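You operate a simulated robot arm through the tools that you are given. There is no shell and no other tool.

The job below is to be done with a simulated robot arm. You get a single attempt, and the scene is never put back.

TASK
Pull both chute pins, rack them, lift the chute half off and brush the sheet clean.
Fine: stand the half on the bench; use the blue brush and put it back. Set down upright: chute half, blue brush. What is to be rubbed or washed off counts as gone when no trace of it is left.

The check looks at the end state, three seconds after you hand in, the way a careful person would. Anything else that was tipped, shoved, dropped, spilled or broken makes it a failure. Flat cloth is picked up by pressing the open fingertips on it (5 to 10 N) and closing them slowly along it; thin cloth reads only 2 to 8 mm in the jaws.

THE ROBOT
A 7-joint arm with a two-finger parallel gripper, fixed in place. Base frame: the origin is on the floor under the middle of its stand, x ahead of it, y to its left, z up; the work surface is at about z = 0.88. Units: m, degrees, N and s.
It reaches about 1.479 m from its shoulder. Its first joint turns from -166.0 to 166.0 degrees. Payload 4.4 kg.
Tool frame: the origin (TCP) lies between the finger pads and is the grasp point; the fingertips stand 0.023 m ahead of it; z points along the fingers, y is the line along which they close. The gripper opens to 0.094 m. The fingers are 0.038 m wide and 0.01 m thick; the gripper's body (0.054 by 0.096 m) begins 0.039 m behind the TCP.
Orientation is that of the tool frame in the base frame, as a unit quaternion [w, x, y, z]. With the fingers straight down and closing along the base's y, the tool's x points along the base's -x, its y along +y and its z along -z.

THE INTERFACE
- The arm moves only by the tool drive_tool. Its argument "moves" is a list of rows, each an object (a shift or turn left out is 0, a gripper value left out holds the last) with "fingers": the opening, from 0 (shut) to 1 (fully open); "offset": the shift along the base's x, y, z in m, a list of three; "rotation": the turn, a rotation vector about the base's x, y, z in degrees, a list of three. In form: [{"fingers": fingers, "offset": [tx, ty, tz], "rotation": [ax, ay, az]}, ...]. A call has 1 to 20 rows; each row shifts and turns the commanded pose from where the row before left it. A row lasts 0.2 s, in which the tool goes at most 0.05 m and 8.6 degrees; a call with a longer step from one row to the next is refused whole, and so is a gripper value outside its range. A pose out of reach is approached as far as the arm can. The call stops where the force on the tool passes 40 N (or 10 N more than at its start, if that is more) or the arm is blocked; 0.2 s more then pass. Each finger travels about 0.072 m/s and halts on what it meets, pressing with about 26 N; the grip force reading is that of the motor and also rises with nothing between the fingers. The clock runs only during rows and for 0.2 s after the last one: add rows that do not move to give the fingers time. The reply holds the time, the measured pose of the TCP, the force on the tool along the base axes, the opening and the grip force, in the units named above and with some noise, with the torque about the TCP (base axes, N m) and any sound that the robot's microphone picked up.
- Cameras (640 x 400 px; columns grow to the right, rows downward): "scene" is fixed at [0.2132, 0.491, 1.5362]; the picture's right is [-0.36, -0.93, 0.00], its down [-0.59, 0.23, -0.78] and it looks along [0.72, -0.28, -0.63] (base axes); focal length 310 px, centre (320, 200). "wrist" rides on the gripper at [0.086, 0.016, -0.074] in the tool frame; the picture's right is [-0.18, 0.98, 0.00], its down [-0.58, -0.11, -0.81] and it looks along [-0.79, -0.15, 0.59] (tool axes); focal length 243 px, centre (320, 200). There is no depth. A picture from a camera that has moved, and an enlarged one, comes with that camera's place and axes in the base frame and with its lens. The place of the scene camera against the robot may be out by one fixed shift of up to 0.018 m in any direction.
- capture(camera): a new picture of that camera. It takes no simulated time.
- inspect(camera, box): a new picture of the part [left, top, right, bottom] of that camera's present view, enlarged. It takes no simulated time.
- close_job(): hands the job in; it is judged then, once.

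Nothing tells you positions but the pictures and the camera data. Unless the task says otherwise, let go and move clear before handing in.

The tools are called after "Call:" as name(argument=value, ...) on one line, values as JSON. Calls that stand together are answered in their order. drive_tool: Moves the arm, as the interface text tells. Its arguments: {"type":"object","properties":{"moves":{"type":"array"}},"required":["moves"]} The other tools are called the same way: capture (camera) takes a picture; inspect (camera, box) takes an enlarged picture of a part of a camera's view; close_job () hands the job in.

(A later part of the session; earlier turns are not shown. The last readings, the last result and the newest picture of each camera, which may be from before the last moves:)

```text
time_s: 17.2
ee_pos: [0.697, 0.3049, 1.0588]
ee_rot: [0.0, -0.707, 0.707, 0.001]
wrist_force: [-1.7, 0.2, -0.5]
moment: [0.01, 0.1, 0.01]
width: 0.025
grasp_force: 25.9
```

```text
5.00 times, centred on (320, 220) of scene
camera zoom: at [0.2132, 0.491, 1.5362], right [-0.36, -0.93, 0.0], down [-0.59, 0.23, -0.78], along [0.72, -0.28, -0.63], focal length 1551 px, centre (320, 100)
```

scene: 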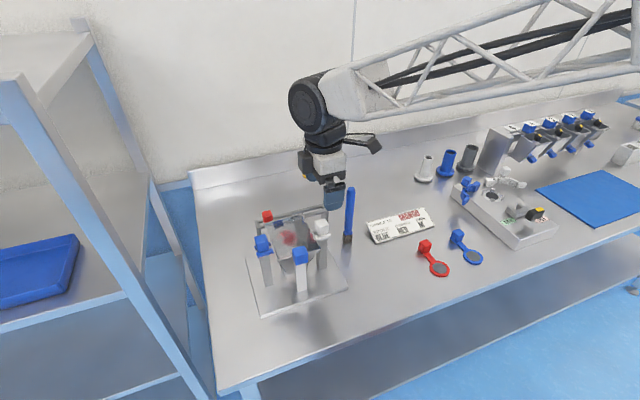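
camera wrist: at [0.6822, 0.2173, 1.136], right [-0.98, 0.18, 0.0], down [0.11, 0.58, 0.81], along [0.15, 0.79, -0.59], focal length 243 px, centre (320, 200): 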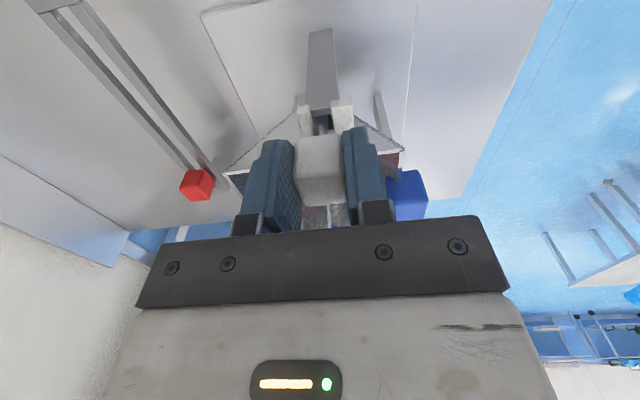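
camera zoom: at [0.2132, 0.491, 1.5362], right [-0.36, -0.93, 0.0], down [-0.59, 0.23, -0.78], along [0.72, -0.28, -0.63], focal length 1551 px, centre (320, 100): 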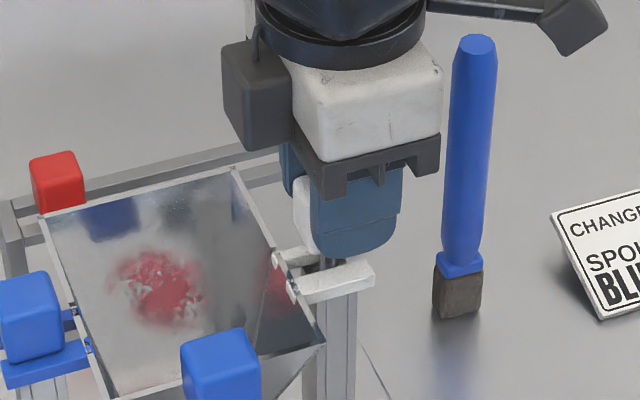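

The pin is coming up with its metal peg while the fork ears stay on the half, so I'll keep lifting straight up.

Call:
drive_tool(moves=[{"fingers": 0.2, "offset": [0, 0, 0.015]}, {"offset": [0, 0, 0.02]}, {"offset": [0, 0, 0.02]}, {"offset": [0, 0, 0.02]}, {}])

Call:
capture(camera="wrist")

Call:
inspect(camera="scene", box=[250, 160, 370, 256])

```text
time_s: 18.4
ee_pos: [0.6958, 0.3058, 1.1369]
ee_rot: [0.0, -0.707, 0.708, 0.0]
wrist_force: [0.1, -0.1, 0.2]
moment: [-0.02, -0.01, -0.02]
width: 0.0253
grasp_force: 25.7
```

```text
taken
camera wrist: at [0.6814, 0.2178, 1.213], right [-0.98, 0.18, 0.0], down [0.11, 0.58, 0.81], along [0.15, 0.79, -0.59], focal length 243 px, centre (320, 200)
```

wrist: 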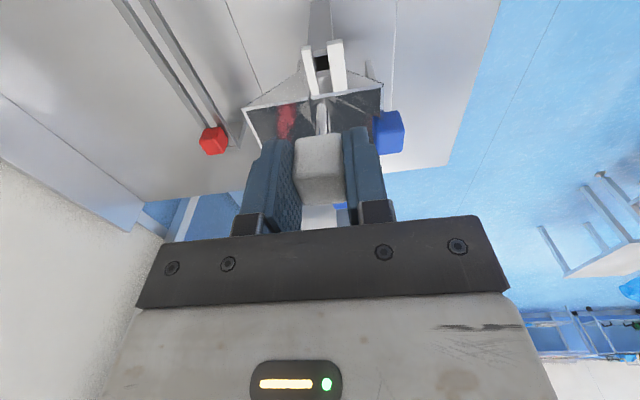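

```text
4.17 times, centred on (310, 208) of scene
camera zoom: at [0.2132, 0.491, 1.5362], right [-0.36, -0.93, 0.0], down [-0.59, 0.23, -0.78], along [0.72, -0.28, -0.63], focal length 1293 px, centre (362, 167)
```

zoom: 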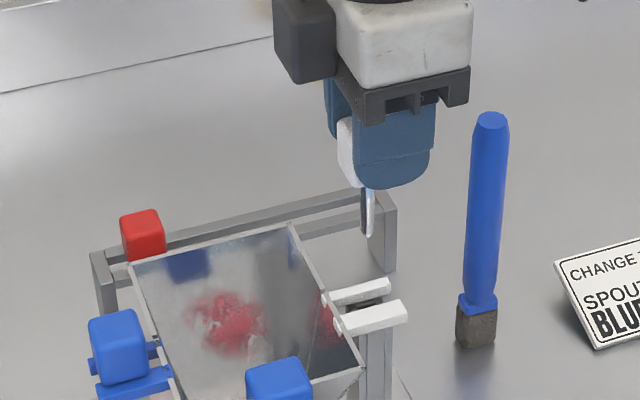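

The white pin is out; its peg shows below the fingers. I'll zoom in to gauge the peg length.

Call:
inspect(camera="scene", box=[295, 180, 345, 220])

Call:
inspect(camera="wrist", box=[280, 90, 360, 210])

```text
10.00 times, centred on (320, 200) of scene
camera zoom: at [0.2132, 0.491, 1.5362], right [-0.36, -0.93, 0.0], down [-0.59, 0.23, -0.78], along [0.72, -0.28, -0.63], focal length 3102 px, centre (320, 200)
```

zoom: 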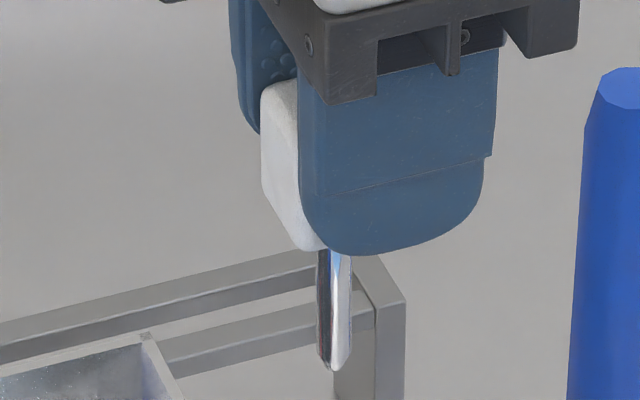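

```text
3.33 times, centred on (320, 150) of wrist
camera zoom: at [0.6814, 0.2178, 1.213], right [-0.98, 0.18, 0.0], down [0.11, 0.58, 0.81], along [0.15, 0.79, -0.59], focal length 809 px, centre (320, 367)
```

zoom: 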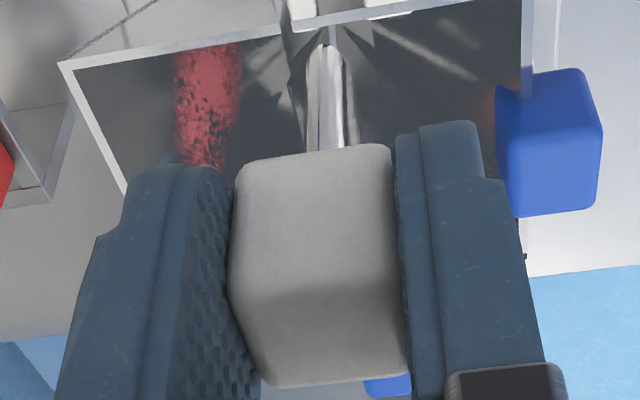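

The peg is about 7 mm thick and 48 mm long, against the 14 mm slot. I'll carry the white pin above the free part of the rack at (0.861, 0.275) and check the alignment.

Call:
drive_tool(moves=[{"fingers": 0.2, "offset": [0.041, -0.008, 0]}, {"offset": [0.041, -0.008, 0]}, {"offset": [0.041, -0.008, 0]}, {"offset": [0.041, -0.007, 0]}, {"offset": [0.001, 0, -0.03]}, {"offset": [0, 0, -0.03]}, {}])

Call:
capture(camera="wrist")

Call:
capture(camera="scene")

```text
time_s: 20.0
ee_pos: [0.8626, 0.2756, 1.075]
ee_rot: [0.0, -0.707, 0.707, 0.0]
wrist_force: [0.3, -0.2, -0.1]
moment: [-0.02, 0.04, -0.01]
width: 0.0254
grasp_force: 25.8
```

```text
taken
camera wrist: at [0.848, 0.1874, 1.1513], right [-0.98, 0.18, 0.0], down [0.11, 0.58, 0.81], along [0.15, 0.79, -0.59], focal length 243 px, centre (320, 200)
```

wrist: 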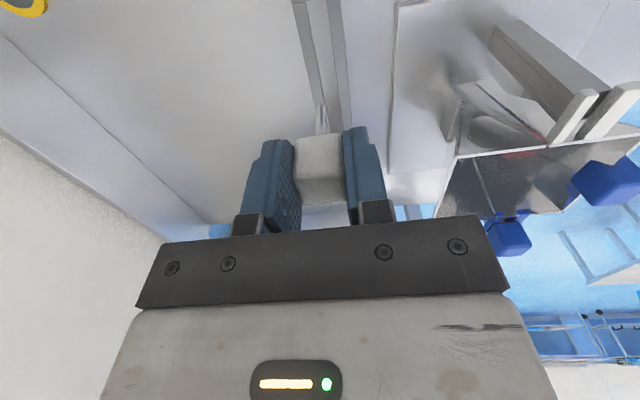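

```text
taken
```

scene: 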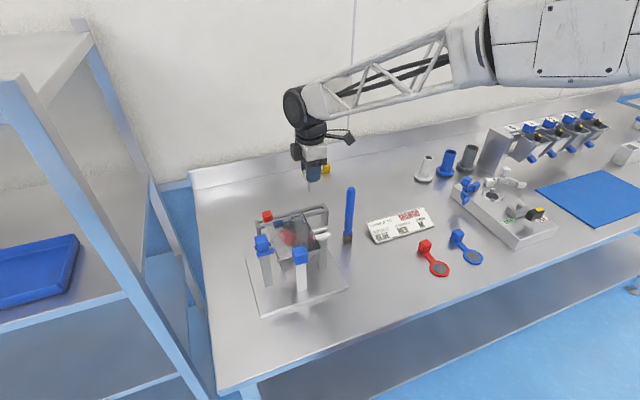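

Call:
inspect(camera="wrist", box=[270, 0, 380, 140])

Call:
inspect(camera="wrist", box=[300, 80, 350, 140])

Call:
inspect(camera="scene", box=[260, 150, 350, 240])

```text
2.86 times, centred on (325, 70) of wrist
camera zoom: at [0.848, 0.1874, 1.1513], right [-0.98, 0.18, 0.0], down [0.11, 0.58, 0.81], along [0.15, 0.79, -0.59], focal length 693 px, centre (306, 571)
```

zoom: 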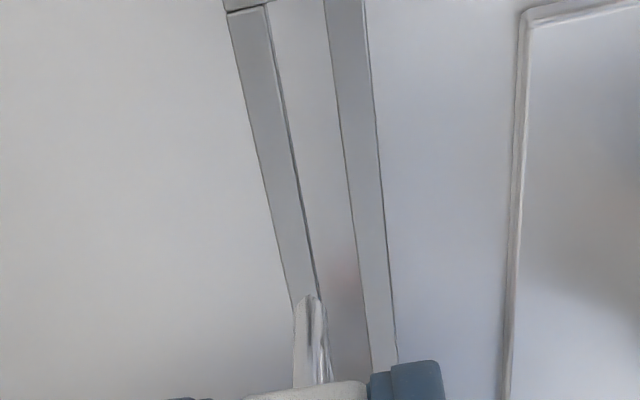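

```text
6.67 times, centred on (325, 110) of wrist
camera zoom: at [0.848, 0.1874, 1.1513], right [-0.98, 0.18, 0.0], down [0.11, 0.58, 0.81], along [0.15, 0.79, -0.59], focal length 1618 px, centre (287, 800)
```

zoom: 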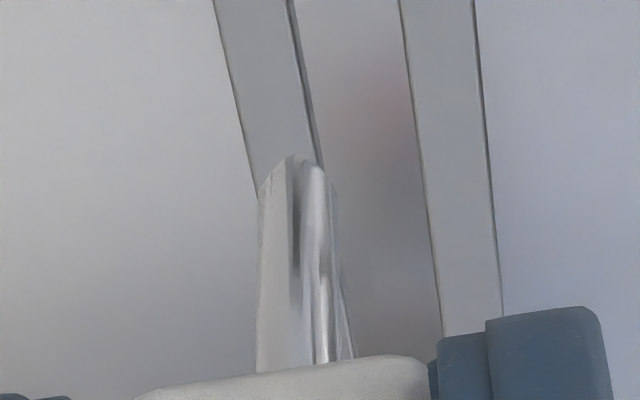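

```text
4.44 times, centred on (305, 195) of scene
camera zoom: at [0.2132, 0.491, 1.5362], right [-0.36, -0.93, 0.0], down [-0.59, 0.23, -0.78], along [0.72, -0.28, -0.63], focal length 1379 px, centre (387, 222)
```

zoom: 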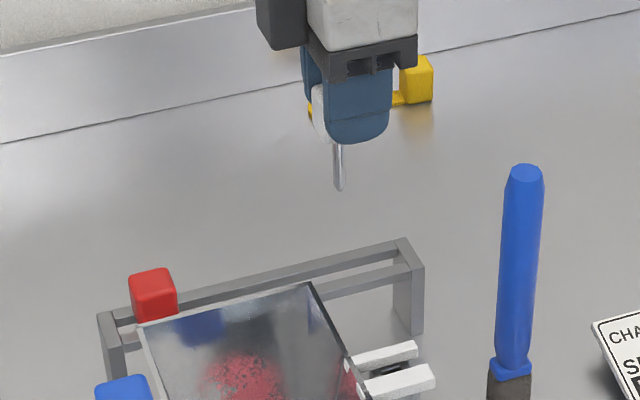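

By the same camera the slot centre is about x≈0.862 and the peg x≈0.8645, so I'll shift 2 mm back and lower until the tip is just above the rails.

Call:
drive_tool(moves=[{"fingers": 0.2, "offset": [-0.002, 0, -0.025]}, {"offset": [0, 0, -0.025]}, {}])

Call:
inspect(camera="wrist", box=[270, 20, 380, 140])

Call:
inspect(camera="scene", box=[290, 165, 340, 215])

```text
time_s: 20.8
ee_pos: [0.8597, 0.2757, 1.0267]
ee_rot: [-0.001, 0.707, -0.707, 0.0]
wrist_force: [0.2, 0.3, 0.1]
moment: [-0.04, 0.01, 0.01]
width: 0.0252
grasp_force: 26.3
```

```text
3.33 times, centred on (325, 80) of wrist
camera zoom: at [0.8445, 0.188, 1.1023], right [-0.98, 0.18, 0.0], down [0.11, 0.58, 0.81], along [0.15, 0.79, -0.59], focal length 809 px, centre (303, 600)
```

zoom: 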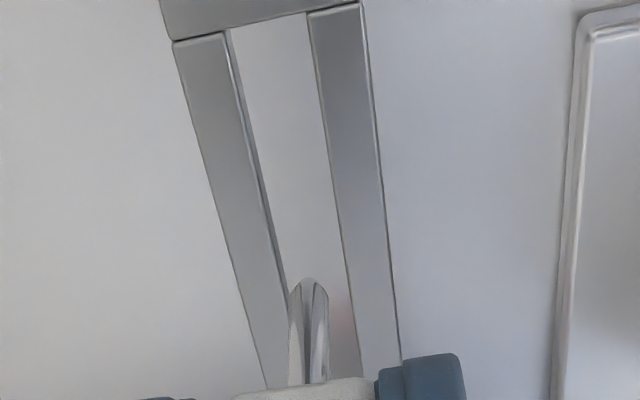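

```text
8.00 times, centred on (315, 190) of scene
camera zoom: at [0.2132, 0.491, 1.5362], right [-0.36, -0.93, 0.0], down [-0.59, 0.23, -0.78], along [0.72, -0.28, -0.63], focal length 2482 px, centre (360, 280)
```

zoom: 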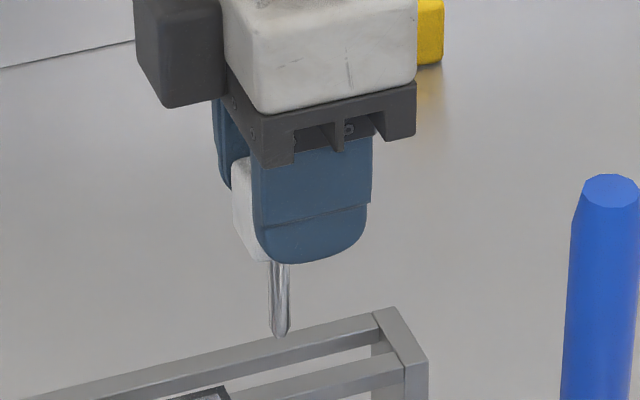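

The peg tip (x≈0.861) is now centred over the slot. I'll lower it into the slot.

Call:
drive_tool(moves=[{"fingers": 0.2, "offset": [0, 0, -0.01]}, {"offset": [0, 0, -0.01]}, {"offset": [0, 0, -0.01]}, {"offset": [0, 0, -0.01]}, {}])

Call:
inspect(camera="wrist", box=[270, 20, 380, 140])

Call:
inspect(camera="scene", box=[290, 175, 340, 225])

```text
time_s: 22.0
ee_pos: [0.8601, 0.2732, 0.9857]
ee_rot: [0.0, -0.707, 0.707, 0.001]
wrist_force: [0.6, 0.7, 0.5]
moment: [-0.02, 0.04, 0.0]
width: 0.0253
grasp_force: 26.3
```

```text
3.33 times, centred on (325, 80) of wrist
camera zoom: at [0.8452, 0.1861, 1.0606], right [-0.98, 0.18, 0.0], down [0.11, 0.58, 0.81], along [0.15, 0.79, -0.59], focal length 809 px, centre (303, 600)
```

zoom: 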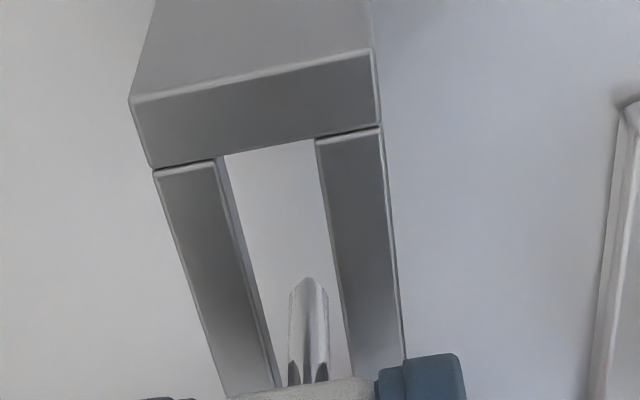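

```text
8.00 times, centred on (315, 200) of scene
camera zoom: at [0.2132, 0.491, 1.5362], right [-0.36, -0.93, 0.0], down [-0.59, 0.23, -0.78], along [0.72, -0.28, -0.63], focal length 2482 px, centre (360, 200)
```

zoom: 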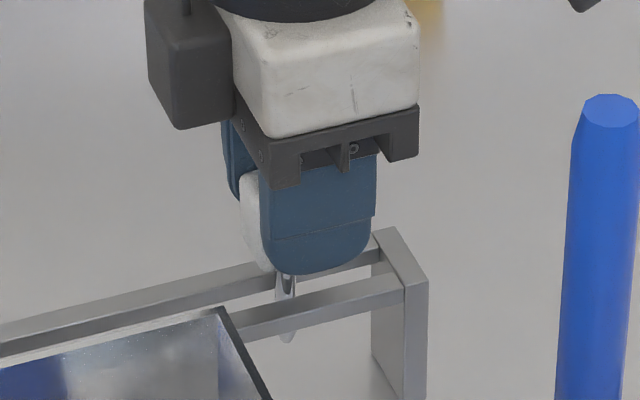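

The peg is inside the slot. I'll continue gently until the cube rests on the rails.

Call:
drive_tool(moves=[{"fingers": 0.2, "offset": [0, 0, -0.005]}, {"offset": [0, 0, -0.005]}, {"offset": [0, 0, -0.003]}, {}])

Call:
inspect(camera="scene", box=[290, 175, 340, 225])

Call:
inspect(camera="wrist", box=[270, 40, 380, 160])

```text
time_s: 23.0
ee_pos: [0.861, 0.2728, 0.9705]
ee_rot: [0.0, 0.707, -0.707, 0.0]
wrist_force: [-0.5, 0.4, -0.1]
moment: [-0.01, 0.02, -0.01]
width: 0.0252
grasp_force: 26.1
```

```text
8.00 times, centred on (315, 200) of scene
camera zoom: at [0.2132, 0.491, 1.5362], right [-0.36, -0.93, 0.0], down [-0.59, 0.23, -0.78], along [0.72, -0.28, -0.63], focal length 2482 px, centre (360, 200)
```

zoom: 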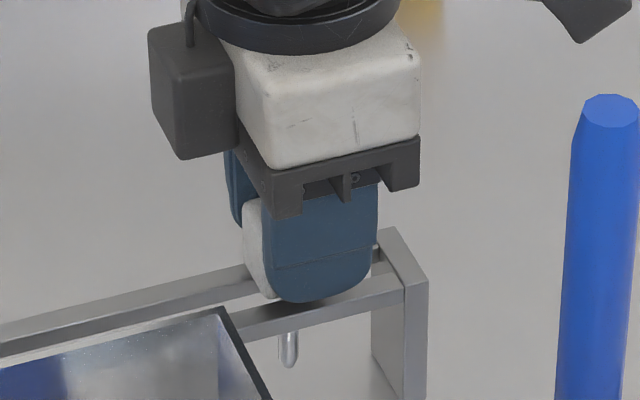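

```text
3.33 times, centred on (325, 100) of wrist
camera zoom: at [0.8455, 0.1855, 1.0475], right [-0.98, 0.18, 0.0], down [0.11, 0.58, 0.81], along [0.15, 0.79, -0.59], focal length 809 px, centre (303, 533)
```

zoom: 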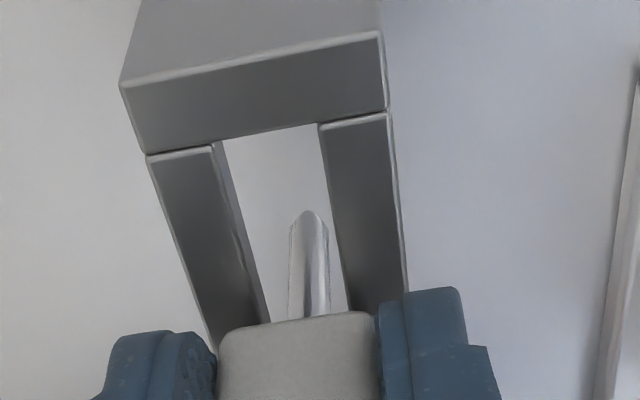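

No contact is felt yet, so I'll continue in finer steps.

Call:
drive_tool(moves=[{"fingers": 0.2, "offset": [0, 0, -0.002]}, {"offset": [0, 0, -0.002]}, {"offset": [0, 0, -0.001]}, {}])

Call:
inspect(camera="scene", box=[295, 185, 335, 215])

```text
time_s: 24.0
ee_pos: [0.8609, 0.2743, 0.9681]
ee_rot: [0.0, 0.707, -0.707, 0.001]
wrist_force: [-2.8, -3.9, 19.3]
moment: [0.0, 0.11, -0.01]
width: 0.025
grasp_force: 25.7
```

```text
13.33 times, centred on (315, 200) of scene
camera zoom: at [0.2132, 0.491, 1.5362], right [-0.36, -0.93, 0.0], down [-0.59, 0.23, -0.78], along [0.72, -0.28, -0.63], focal length 4136 px, centre (387, 200)
```

zoom: 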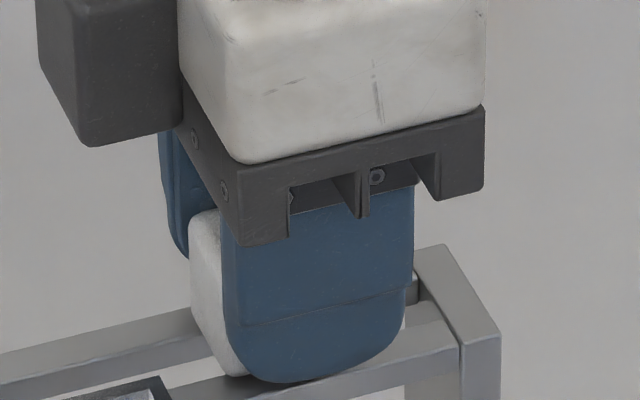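

Contact (19 N), so the cube is seated on the rails. I'll relieve the pressure slightly, open and rise.

Call:
drive_tool(moves=[{"fingers": 0.2, "offset": [0, 0, 0.0015]}, {"fingers": 0.35}, {"fingers": 0.5}, {"fingers": 0.5}, {"offset": [0, 0, 0.01]}, {"offset": [0, 0, 0.03]}, {"offset": [0, 0, 0.04]}, {"offset": [0, 0, 0.045]}, {}])

Call:
capture(camera="wrist")

Call:
inspect(camera="scene", box=[230, 180, 370, 320])

Call:
inspect(camera="wrist", box=[260, 0, 420, 140])

```text
time_s: 26.0
ee_pos: [0.86, 0.275, 1.095]
ee_rot: [0.0, 0.707, -0.707, 0.0]
wrist_force: [-0.2, 0.3, -0.6]
moment: [-0.02, 0.0, 0.03]
width: 0.0468
grasp_force: 0.1
```

```text
taken
camera wrist: at [0.8445, 0.1859, 1.1704], right [-0.98, 0.18, 0.0], down [0.11, 0.58, 0.81], along [0.15, 0.79, -0.59], focal length 243 px, centre (320, 200)
```

wrist: 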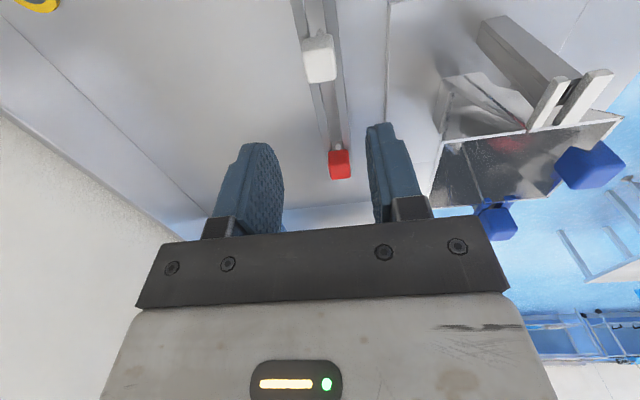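

```text
2.86 times, centred on (300, 250) of scene
camera zoom: at [0.2132, 0.491, 1.5362], right [-0.36, -0.93, 0.0], down [-0.59, 0.23, -0.78], along [0.72, -0.28, -0.63], focal length 886 px, centre (377, 57)
```

zoom: 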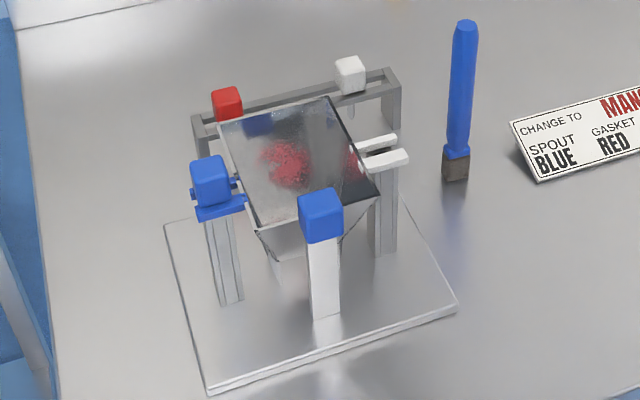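

```text
2.86 times, centred on (340, 70) of wrist
camera zoom: at [0.8445, 0.1859, 1.1704], right [-0.98, 0.18, 0.0], down [0.11, 0.58, 0.81], along [0.15, 0.79, -0.59], focal length 693 px, centre (263, 571)
```

zoom: 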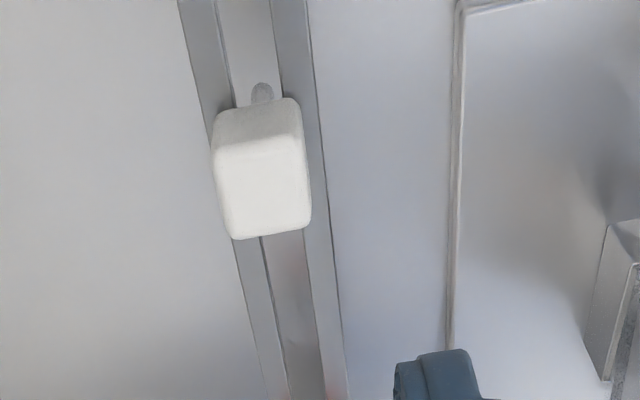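

The white pin hangs properly in the rack. Next is the blue pin at about (0.697, 0.449), which I'll approach from above.

Call:
drive_tool(moves=[{"fingers": 0.65, "offset": [0, 0, 0.045]}, {"offset": [-0.0326, 0.0354, 0]}, {"offset": [-0.0326, 0.0354, 0]}, {"offset": [-0.0326, 0.0354, 0]}, {"offset": [-0.0326, 0.0354, 0]}, {"offset": [-0.0326, 0.0354, 0]}, {}])

Call:
capture(camera="wrist")

Call:
inspect(camera="wrist", box=[270, 20, 390, 140])

```text
time_s: 27.6
ee_pos: [0.6963, 0.4494, 1.1372]
ee_rot: [0.0, -0.707, 0.707, 0.0]
wrist_force: [0.5, 0.3, 0.2]
moment: [0.0, 0.02, 0.01]
width: 0.0612
grasp_force: 0.0
```

```text
taken
camera wrist: at [0.6815, 0.3627, 1.2143], right [-0.98, 0.18, 0.0], down [0.11, 0.58, 0.81], along [0.15, 0.79, -0.59], focal length 243 px, centre (320, 200)
```

wrist: 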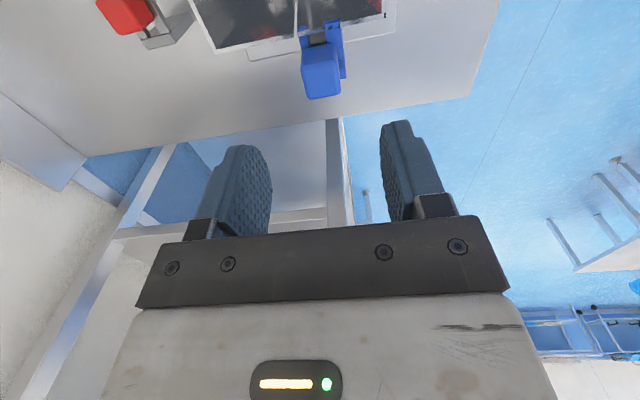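

```text
3.33 times, centred on (330, 80) of wrist
camera zoom: at [0.6815, 0.3627, 1.2143], right [-0.98, 0.18, 0.0], down [0.11, 0.58, 0.81], along [0.15, 0.79, -0.59], focal length 809 px, centre (287, 600)
```

zoom: 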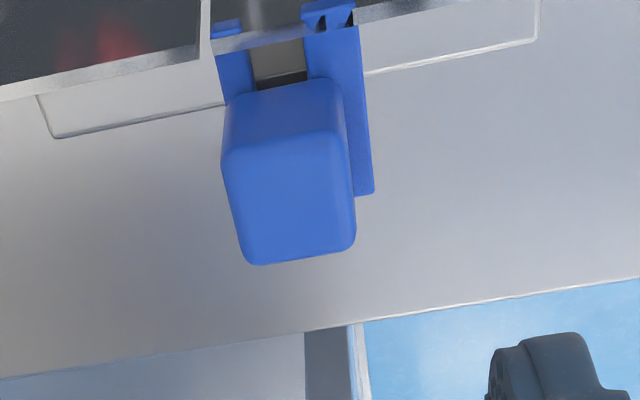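

The blue cube's centre is at about (0.6975, 0.4485). I'll descend, grip it and start lifting.

Call:
drive_tool(moves=[{"fingers": 0.65, "offset": [0.001, 0.0025, -0.03]}, {"offset": [0, 0, -0.03]}, {"offset": [0, 0, -0.02]}, {"offset": [0, 0, -0.011]}, {}, {"fingers": 0.4}, {"fingers": 0.3}, {"fingers": 0.2}, {}, {}])

Call:
capture(camera="wrist")

Call:
inspect(camera="scene", box=[230, 200, 330, 280])

```text
time_s: 29.8
ee_pos: [0.6985, 0.452, 1.0472]
ee_rot: [0.0, 0.707, -0.707, 0.0]
wrist_force: [-1.4, -0.3, -1.2]
moment: [0.01, 0.04, -0.02]
width: 0.0251
grasp_force: 26.1
```

```text
taken
camera wrist: at [0.6824, 0.3641, 1.123], right [-0.98, 0.18, 0.0], down [0.11, 0.58, 0.81], along [0.15, 0.79, -0.59], focal length 243 px, centre (320, 200)
```

wrist: 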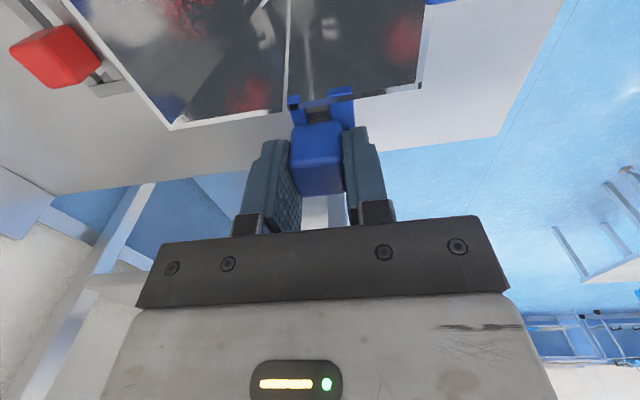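

```text
5.00 times, centred on (280, 240) of scene
camera zoom: at [0.2132, 0.491, 1.5362], right [-0.36, -0.93, 0.0], down [-0.59, 0.23, -0.78], along [0.72, -0.28, -0.63], focal length 1551 px, centre (520, 0)
```

zoom: 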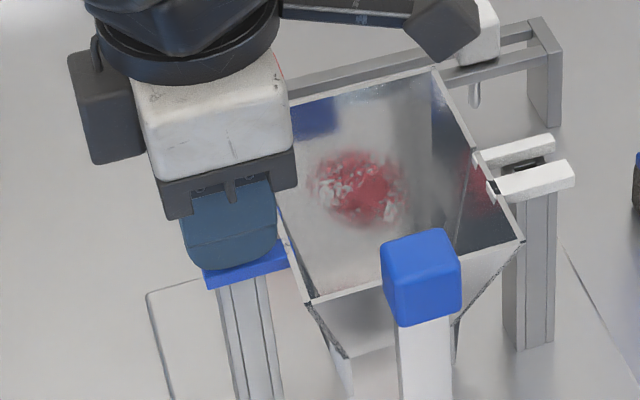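

The blue cube is gripped. I'll lift it straight up.

Call:
drive_tool(moves=[{"fingers": 0.2, "offset": [0, 0, 0.005]}, {"offset": [0, 0, 0.005]}, {"offset": [0, 0, 0.01]}, {"offset": [0, 0, 0.015]}, {"offset": [0, 0, 0.02]}, {"offset": [0, 0, 0.02]}, {"offset": [0, 0, 0.02]}, {}])

Call:
inspect(camera="scene", box=[220, 160, 340, 280])

```text
time_s: 31.6
ee_pos: [0.6994, 0.4527, 1.1437]
ee_rot: [0.0, 0.707, -0.707, 0.0]
wrist_force: [-0.5, 0.1, 0.4]
moment: [0.0, 0.03, 0.01]
width: 0.025
grasp_force: 26.5
```

```text
3.33 times, centred on (280, 220) of scene
camera zoom: at [0.2132, 0.491, 1.5362], right [-0.36, -0.93, 0.0], down [-0.59, 0.23, -0.78], along [0.72, -0.28, -0.63], focal length 1034 px, centre (453, 133)
```

zoom: 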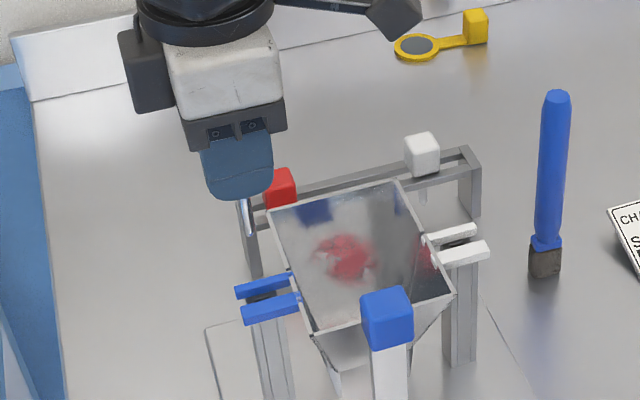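

The blue pin is out. I'll carry it to the rack gap between white and red, at (0.861, 0.343).

Call:
drive_tool(moves=[{"fingers": 0.2, "offset": [0.0404, -0.0274, 0]}, {"offset": [0.0404, -0.0274, 0]}, {"offset": [0.0404, -0.0274, 0]}, {"offset": [0.0404, -0.0274, 0]}, {"offset": [0, 0, -0.04]}, {"offset": [0, 0, -0.04]}, {"offset": [0, 0, -0.03]}, {}, {}])

Call:
capture(camera="wrist")

Call:
inspect(camera="wrist", box=[270, 20, 380, 140])

Call:
inspect(camera="scene", box=[250, 160, 340, 250])

```text
time_s: 33.6
ee_pos: [0.8629, 0.3412, 1.0326]
ee_rot: [0.0, 0.707, -0.707, 0.0]
wrist_force: [1.0, -0.4, -0.7]
moment: [-0.02, -0.01, -0.02]
width: 0.0251
grasp_force: 26.2
```

```text
taken
camera wrist: at [0.8463, 0.2544, 1.1094], right [-0.98, 0.18, 0.0], down [0.11, 0.58, 0.81], along [0.15, 0.79, -0.59], focal length 243 px, centre (320, 200)
```

wrist: 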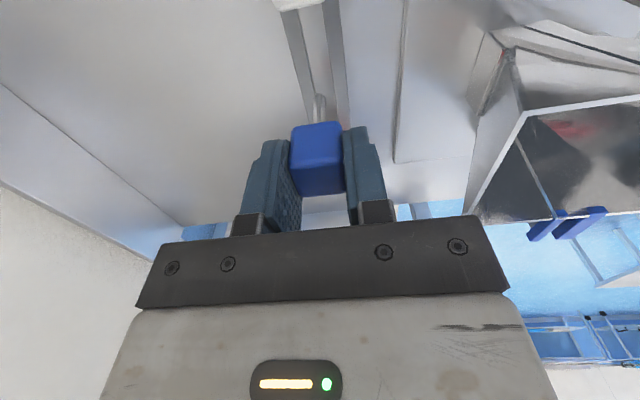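

```text
3.33 times, centred on (325, 80) of wrist
camera zoom: at [0.8463, 0.2544, 1.1094], right [-0.98, 0.18, 0.0], down [0.11, 0.58, 0.81], along [0.15, 0.79, -0.59], focal length 809 px, centre (303, 600)
```

zoom: 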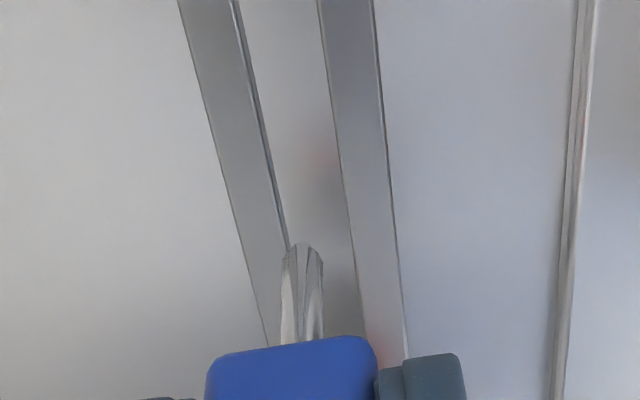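

```text
4.44 times, centred on (295, 205) of scene
camera zoom: at [0.2132, 0.491, 1.5362], right [-0.36, -0.93, 0.0], down [-0.59, 0.23, -0.78], along [0.72, -0.28, -0.63], focal length 1379 px, centre (431, 178)
```

zoom: 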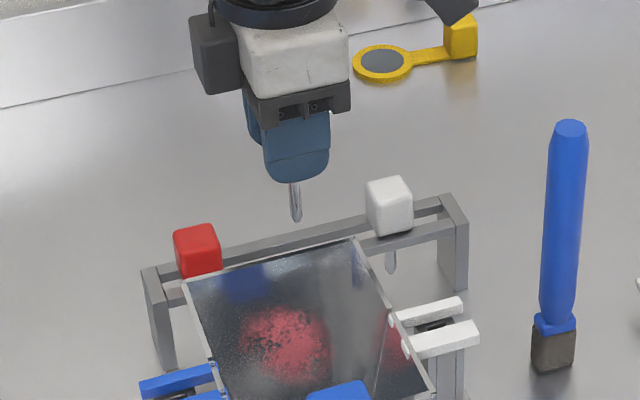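

The tip is within a millimetre of the slot centre. I'll nudge it and lower it in.

Call:
drive_tool(moves=[{"fingers": 0.2, "offset": [-0.001, 0, -0.01]}, {"offset": [0, 0, -0.01]}, {"offset": [0, 0, -0.01]}, {"offset": [0, 0, -0.01]}, {"offset": [0, 0, -0.01]}, {"offset": [0, 0, -0.008]}, {}])

Call:
inspect(camera="wrist", box=[270, 40, 380, 160])

Call:
inspect(camera="scene", box=[250, 160, 340, 250])

```text
time_s: 35.2
ee_pos: [0.8575, 0.3433, 0.9739]
ee_rot: [0.0, 0.708, -0.707, 0.0]
wrist_force: [0.0, -0.8, -0.3]
moment: [0.03, 0.01, 0.0]
width: 0.0251
grasp_force: 26.0
```

```text
3.33 times, centred on (325, 100) of wrist
camera zoom: at [0.8435, 0.2559, 1.0499], right [-0.98, 0.18, 0.0], down [0.11, 0.58, 0.81], along [0.15, 0.79, -0.59], focal length 809 px, centre (303, 533)
```

zoom: 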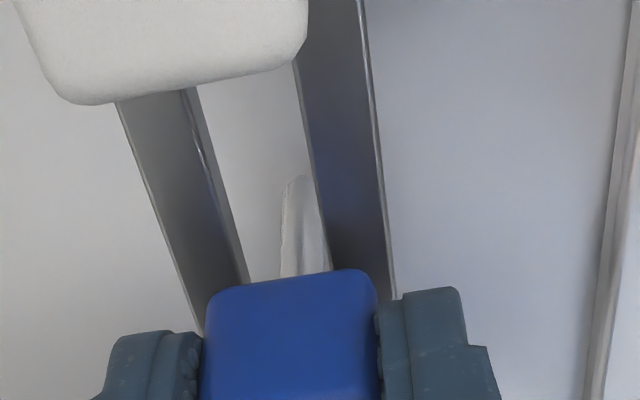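

```text
4.44 times, centred on (295, 205) of scene
camera zoom: at [0.2132, 0.491, 1.5362], right [-0.36, -0.93, 0.0], down [-0.59, 0.23, -0.78], along [0.72, -0.28, -0.63], focal length 1379 px, centre (431, 178)
```

zoom: 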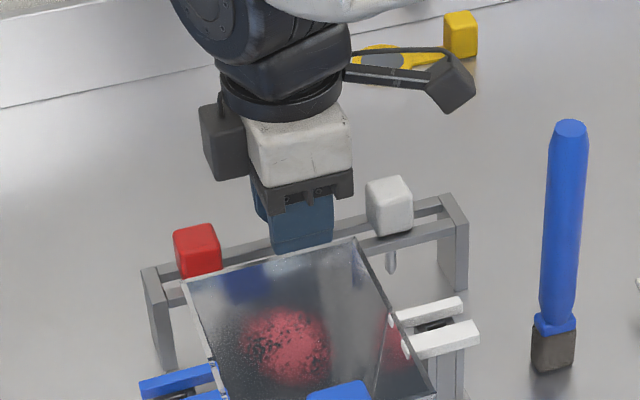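

The peg is in the slot but sits slightly toward the near rail. I'll re-centre by 2 mm and lower until it seats.

Call:
drive_tool(moves=[{"fingers": 0.2, "offset": [0.002, 0, 0]}, {"offset": [0, 0, -0.003]}, {"offset": [0, 0, -0.002]}, {"offset": [0, 0, -0.002]}, {}])

Call:
inspect(camera="wrist", box=[270, 40, 380, 160])

```text
time_s: 36.4
ee_pos: [0.8612, 0.3435, 0.9687]
ee_rot: [0.0, -0.707, 0.707, -0.001]
wrist_force: [-1.7, -0.7, 11.3]
moment: [-0.11, 0.09, -0.02]
width: 0.0252
grasp_force: 25.9
```

```text
3.33 times, centred on (325, 100) of wrist
camera zoom: at [0.8454, 0.2552, 1.0448], right [-0.98, 0.18, 0.0], down [0.11, 0.58, 0.81], along [0.15, 0.79, -0.59], focal length 809 px, centre (303, 533)
```

zoom: 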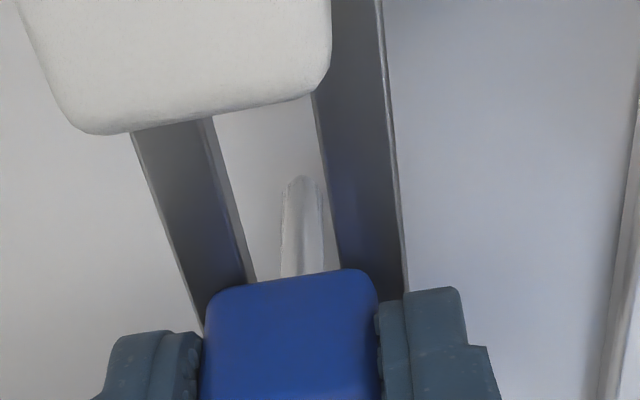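

The cube is seated (11 N) and centred. I'll relax, open and rise clear.

Call:
drive_tool(moves=[{"fingers": 0.2, "offset": [0, 0, 0.001]}, {"fingers": 0.35}, {"fingers": 0.5}, {"fingers": 0.5}, {"offset": [0, 0, 0.01]}, {"offset": [0, 0, 0.03]}, {"offset": [0, 0, 0.045]}, {"offset": [0, 0, 0.045]}, {"offset": [0, 0, 0.045]}, {}])

Call:
capture(camera="wrist")

Call:
inspect(camera="scene", box=[230, 180, 370, 320])

```text
time_s: 38.6
ee_pos: [0.8605, 0.3416, 1.1447]
ee_rot: [0.0, -0.707, 0.707, 0.0]
wrist_force: [-0.2, 1.2, -0.2]
moment: [0.01, -0.03, -0.01]
width: 0.0469
grasp_force: 0.1
```

```text
taken
camera wrist: at [0.8452, 0.2553, 1.2215], right [-0.98, 0.18, 0.0], down [0.11, 0.58, 0.81], along [0.15, 0.79, -0.59], focal length 243 px, centre (320, 200)
```

wrist: 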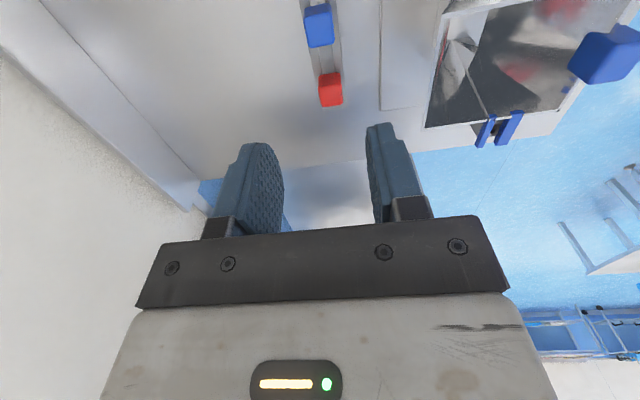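

```text
2.86 times, centred on (300, 250) of scene
camera zoom: at [0.2132, 0.491, 1.5362], right [-0.36, -0.93, 0.0], down [-0.59, 0.23, -0.78], along [0.72, -0.28, -0.63], focal length 886 px, centre (377, 57)
```

zoom: 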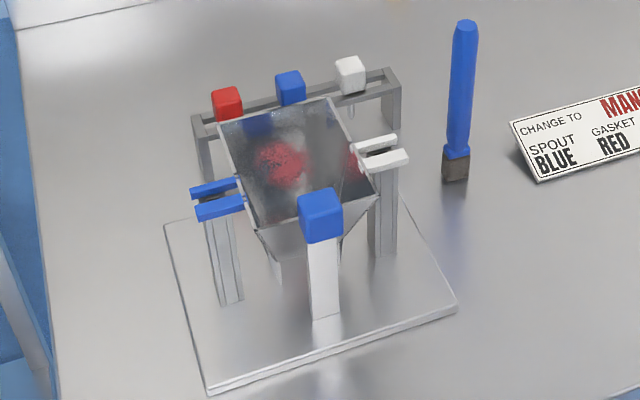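

Both pins are racked beside the red one. Before lifting the front half I want a low side view of its base, so I'm moving to the right side and pitching the camera horizontal.

Call:
drive_tool(moves=[{"fingers": 0.6, "offset": [-0.0368, -0.0319, 0.01]}, {"offset": [-0.0368, -0.0319, 0]}, {"offset": [-0.0368, -0.0319, 0]}, {"offset": [-0.0368, -0.0319, 0]}, {"offset": [-0.0368, -0.0319, 0]}, {"offset": [-0.0368, -0.0319, 0]}, {"rotation": [8.5, 0, 0], "offset": [0, 0, -0.02]}, {"rotation": [8.5, 0, 0], "offset": [0, 0, -0.03]}, {"rotation": [8.5, 0, 0], "offset": [0, 0, -0.03]}, {"rotation": [8.5, 0, 0], "offset": [0, 0, -0.03]}, {}])

Call:
capture(camera="wrist")

Call:
inspect(camera="wrist", box=[220, 60, 420, 230])

```text
time_s: 41.0
ee_pos: [0.6404, 0.1522, 1.0423]
ee_rot: [0.207, -0.676, 0.676, 0.207]
wrist_force: [-0.4, -0.3, 0.0]
moment: [-0.01, -0.02, 0.04]
width: 0.0567
grasp_force: 0.1
```

```text
taken
camera wrist: at [0.6247, 0.0375, 1.0578], right [-0.98, 0.15, 0.1], down [0.11, 0.03, 0.99], along [0.15, 0.99, -0.05], focal length 243 px, centre (320, 200)
```

wrist: 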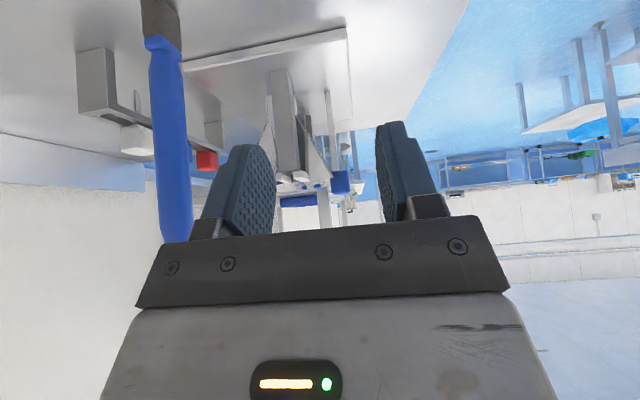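

```text
2.35 times, centred on (320, 145) of wrist
camera zoom: at [0.6247, 0.0375, 1.0578], right [-0.98, 0.15, 0.1], down [0.11, 0.03, 0.99], along [0.15, 0.99, -0.05], focal length 571 px, centre (320, 329)
```

zoom: 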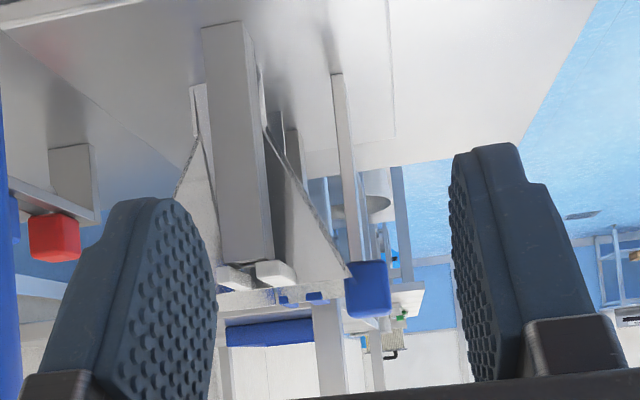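

Call:
inspect(camera="wrist", box=[260, 60, 380, 200])

Call:
inspect(camera="wrist", box=[255, 65, 355, 135])

Call:
inspect(camera="wrist", box=[255, 130, 355, 200])

```text
2.86 times, centred on (320, 130) of wrist
camera zoom: at [0.6247, 0.0375, 1.0578], right [-0.98, 0.15, 0.1], down [0.11, 0.03, 0.99], along [0.15, 0.99, -0.05], focal length 693 px, centre (320, 400)
```

zoom: 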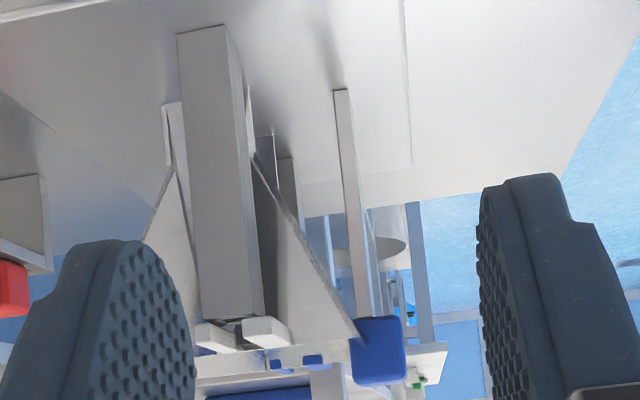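

```text
5.71 times, centred on (305, 100) of wrist
camera zoom: at [0.6247, 0.0375, 1.0578], right [-0.98, 0.15, 0.1], down [0.11, 0.03, 0.99], along [0.15, 0.99, -0.05], focal length 1386 px, centre (406, 771)
```

zoom: 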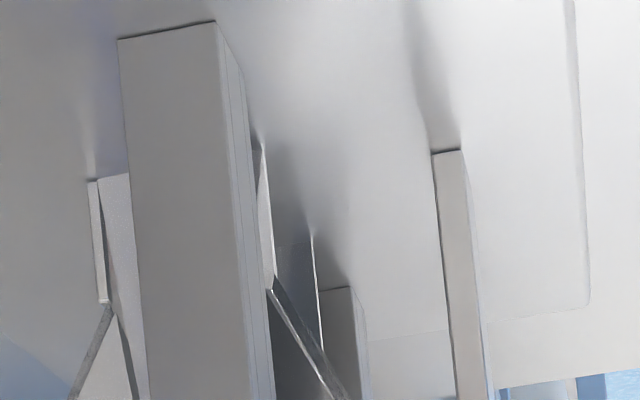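

```text
5.71 times, centred on (305, 165) of wrist
camera zoom: at [0.6247, 0.0375, 1.0578], right [-0.98, 0.15, 0.1], down [0.11, 0.03, 0.99], along [0.15, 0.99, -0.05], focal length 1386 px, centre (406, 400)
```

zoom: 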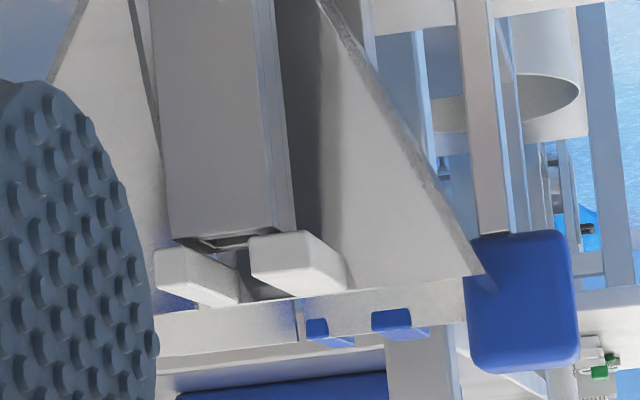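

The front half has a bar-leg under its handle and throat walls that reach the plate, so it should stand by itself. Next I'll level the tool and go above the front handle cube at about (0.644, 0.378), top near z≈1.038.

Call:
drive_tool(moves=[{"fingers": 0.6, "rotation": [-8.5, 0, 0], "offset": [0, 0, 0.03]}, {"rotation": [-8.5, 0, 0], "offset": [0, 0, 0.03]}, {"rotation": [-8.5, 0, 0], "offset": [0, 0, 0.03]}, {"rotation": [-8.5, 0, 0], "offset": [0, 0, 0.02]}, {"offset": [0.0008, 0.045, 0]}, {"offset": [0.0008, 0.045, 0]}, {"offset": [0.0008, 0.045, 0]}, {"offset": [0.0008, 0.045, 0]}, {"offset": [0.0008, 0.045, 0]}, {"offset": [0, 0, -0.02]}, {}])

Call:
capture(camera="wrist")

Call:
inspect(camera="wrist", box=[270, 0, 390, 140])

```text
time_s: 43.4
ee_pos: [0.6457, 0.3783, 1.1329]
ee_rot: [-0.001, 0.707, -0.707, 0.0]
wrist_force: [0.2, -0.9, -0.5]
moment: [-0.01, -0.02, 0.0]
width: 0.0563
grasp_force: 0.1
```

```text
taken
camera wrist: at [0.6288, 0.2899, 1.2093], right [-0.98, 0.18, 0.0], down [0.11, 0.58, 0.81], along [0.15, 0.79, -0.59], focal length 243 px, centre (320, 200)
```

wrist: 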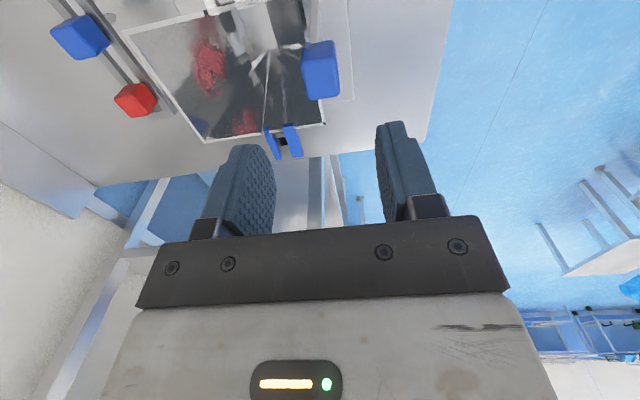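

```text
2.86 times, centred on (330, 70) of wrist
camera zoom: at [0.6288, 0.2899, 1.2093], right [-0.98, 0.18, 0.0], down [0.11, 0.58, 0.81], along [0.15, 0.79, -0.59], focal length 693 px, centre (291, 571)
```

zoom: 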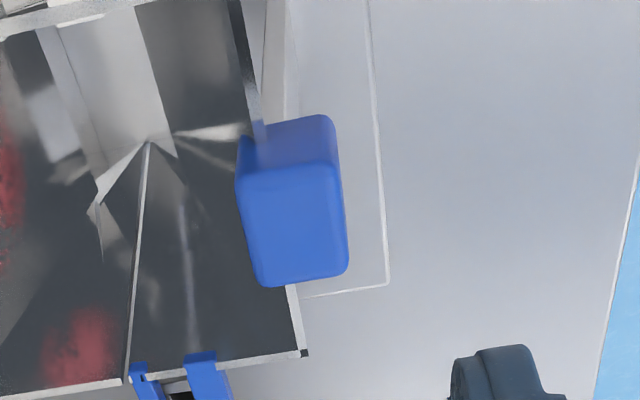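

The handle centre reads (0.645, 0.377), right under the tool. I'll descend so the fingertips stop just below the rim level and grip the cube.

Call:
drive_tool(moves=[{"fingers": 0.6, "offset": [-0.0005, -0.001, -0.03]}, {"offset": [0, 0, -0.03]}, {"offset": [0, 0, -0.02]}, {"offset": [0, 0, -0.01]}, {"offset": [0, 0, -0.003]}, {}])

Call:
capture(camera="wrist")

Call:
inspect(camera="scene", box=[250, 200, 350, 290])

```text
time_s: 44.8
ee_pos: [0.6425, 0.3757, 1.0397]
ee_rot: [0.001, -0.707, 0.707, 0.0]
wrist_force: [-0.1, -0.5, 0.0]
moment: [-0.01, 0.01, 0.01]
width: 0.0564
grasp_force: 0.0
```

```text
taken
camera wrist: at [0.6285, 0.2882, 1.1165], right [-0.98, 0.18, 0.0], down [0.11, 0.58, 0.81], along [0.15, 0.79, -0.59], focal length 243 px, centre (320, 200)
```

wrist: 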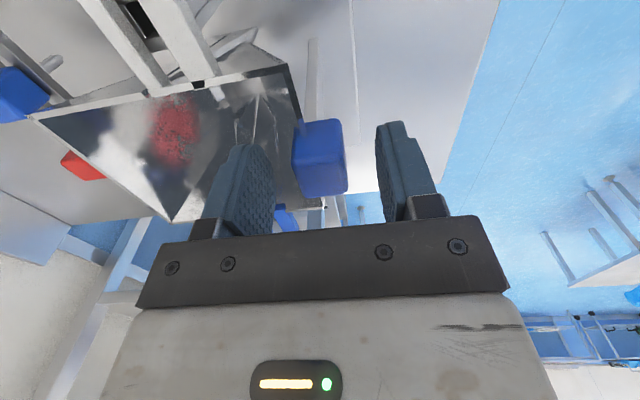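

```text
4.44 times, centred on (300, 245) of scene
camera zoom: at [0.2132, 0.491, 1.5362], right [-0.36, -0.93, 0.0], down [-0.59, 0.23, -0.78], along [0.72, -0.28, -0.63], focal length 1379 px, centre (409, 0)
```

zoom: 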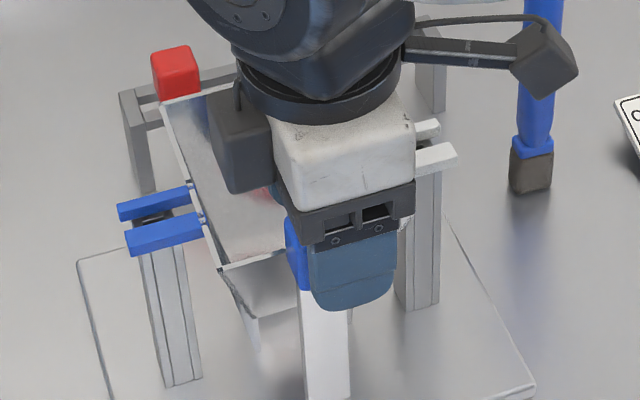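

The handle is nearly centred; I'll nudge 1 mm toward +x and close gently.

Call:
drive_tool(moves=[{"fingers": 0.5, "offset": [0.001, 0, 0]}, {"fingers": 0.4}, {"fingers": 0.3}, {"fingers": 0.2}, {}, {}])

Call:
capture(camera="wrist")

Call:
inspect(camera="scene", box=[250, 200, 350, 290])

```text
time_s: 46.2
ee_pos: [0.6443, 0.3751, 1.0407]
ee_rot: [0.0, 0.707, -0.707, 0.001]
wrist_force: [0.7, -1.0, -0.7]
moment: [-0.13, -0.07, -0.01]
width: 0.0263
grasp_force: 25.9
```

```text
taken
camera wrist: at [0.6294, 0.288, 1.1164], right [-0.98, 0.18, 0.0], down [0.11, 0.58, 0.81], along [0.15, 0.79, -0.59], focal length 243 px, centre (320, 200)
```

wrist: 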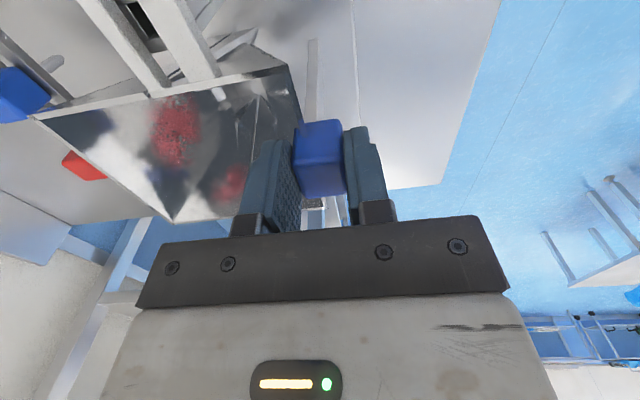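

```text
4.44 times, centred on (300, 245) of scene
camera zoom: at [0.2132, 0.491, 1.5362], right [-0.36, -0.93, 0.0], down [-0.59, 0.23, -0.78], along [0.72, -0.28, -0.63], focal length 1379 px, centre (409, 0)
```

zoom: 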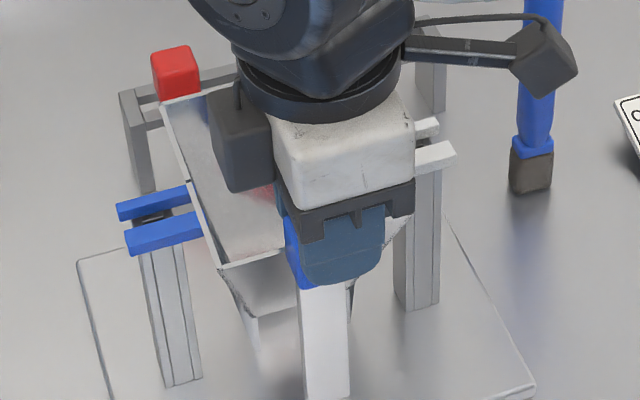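

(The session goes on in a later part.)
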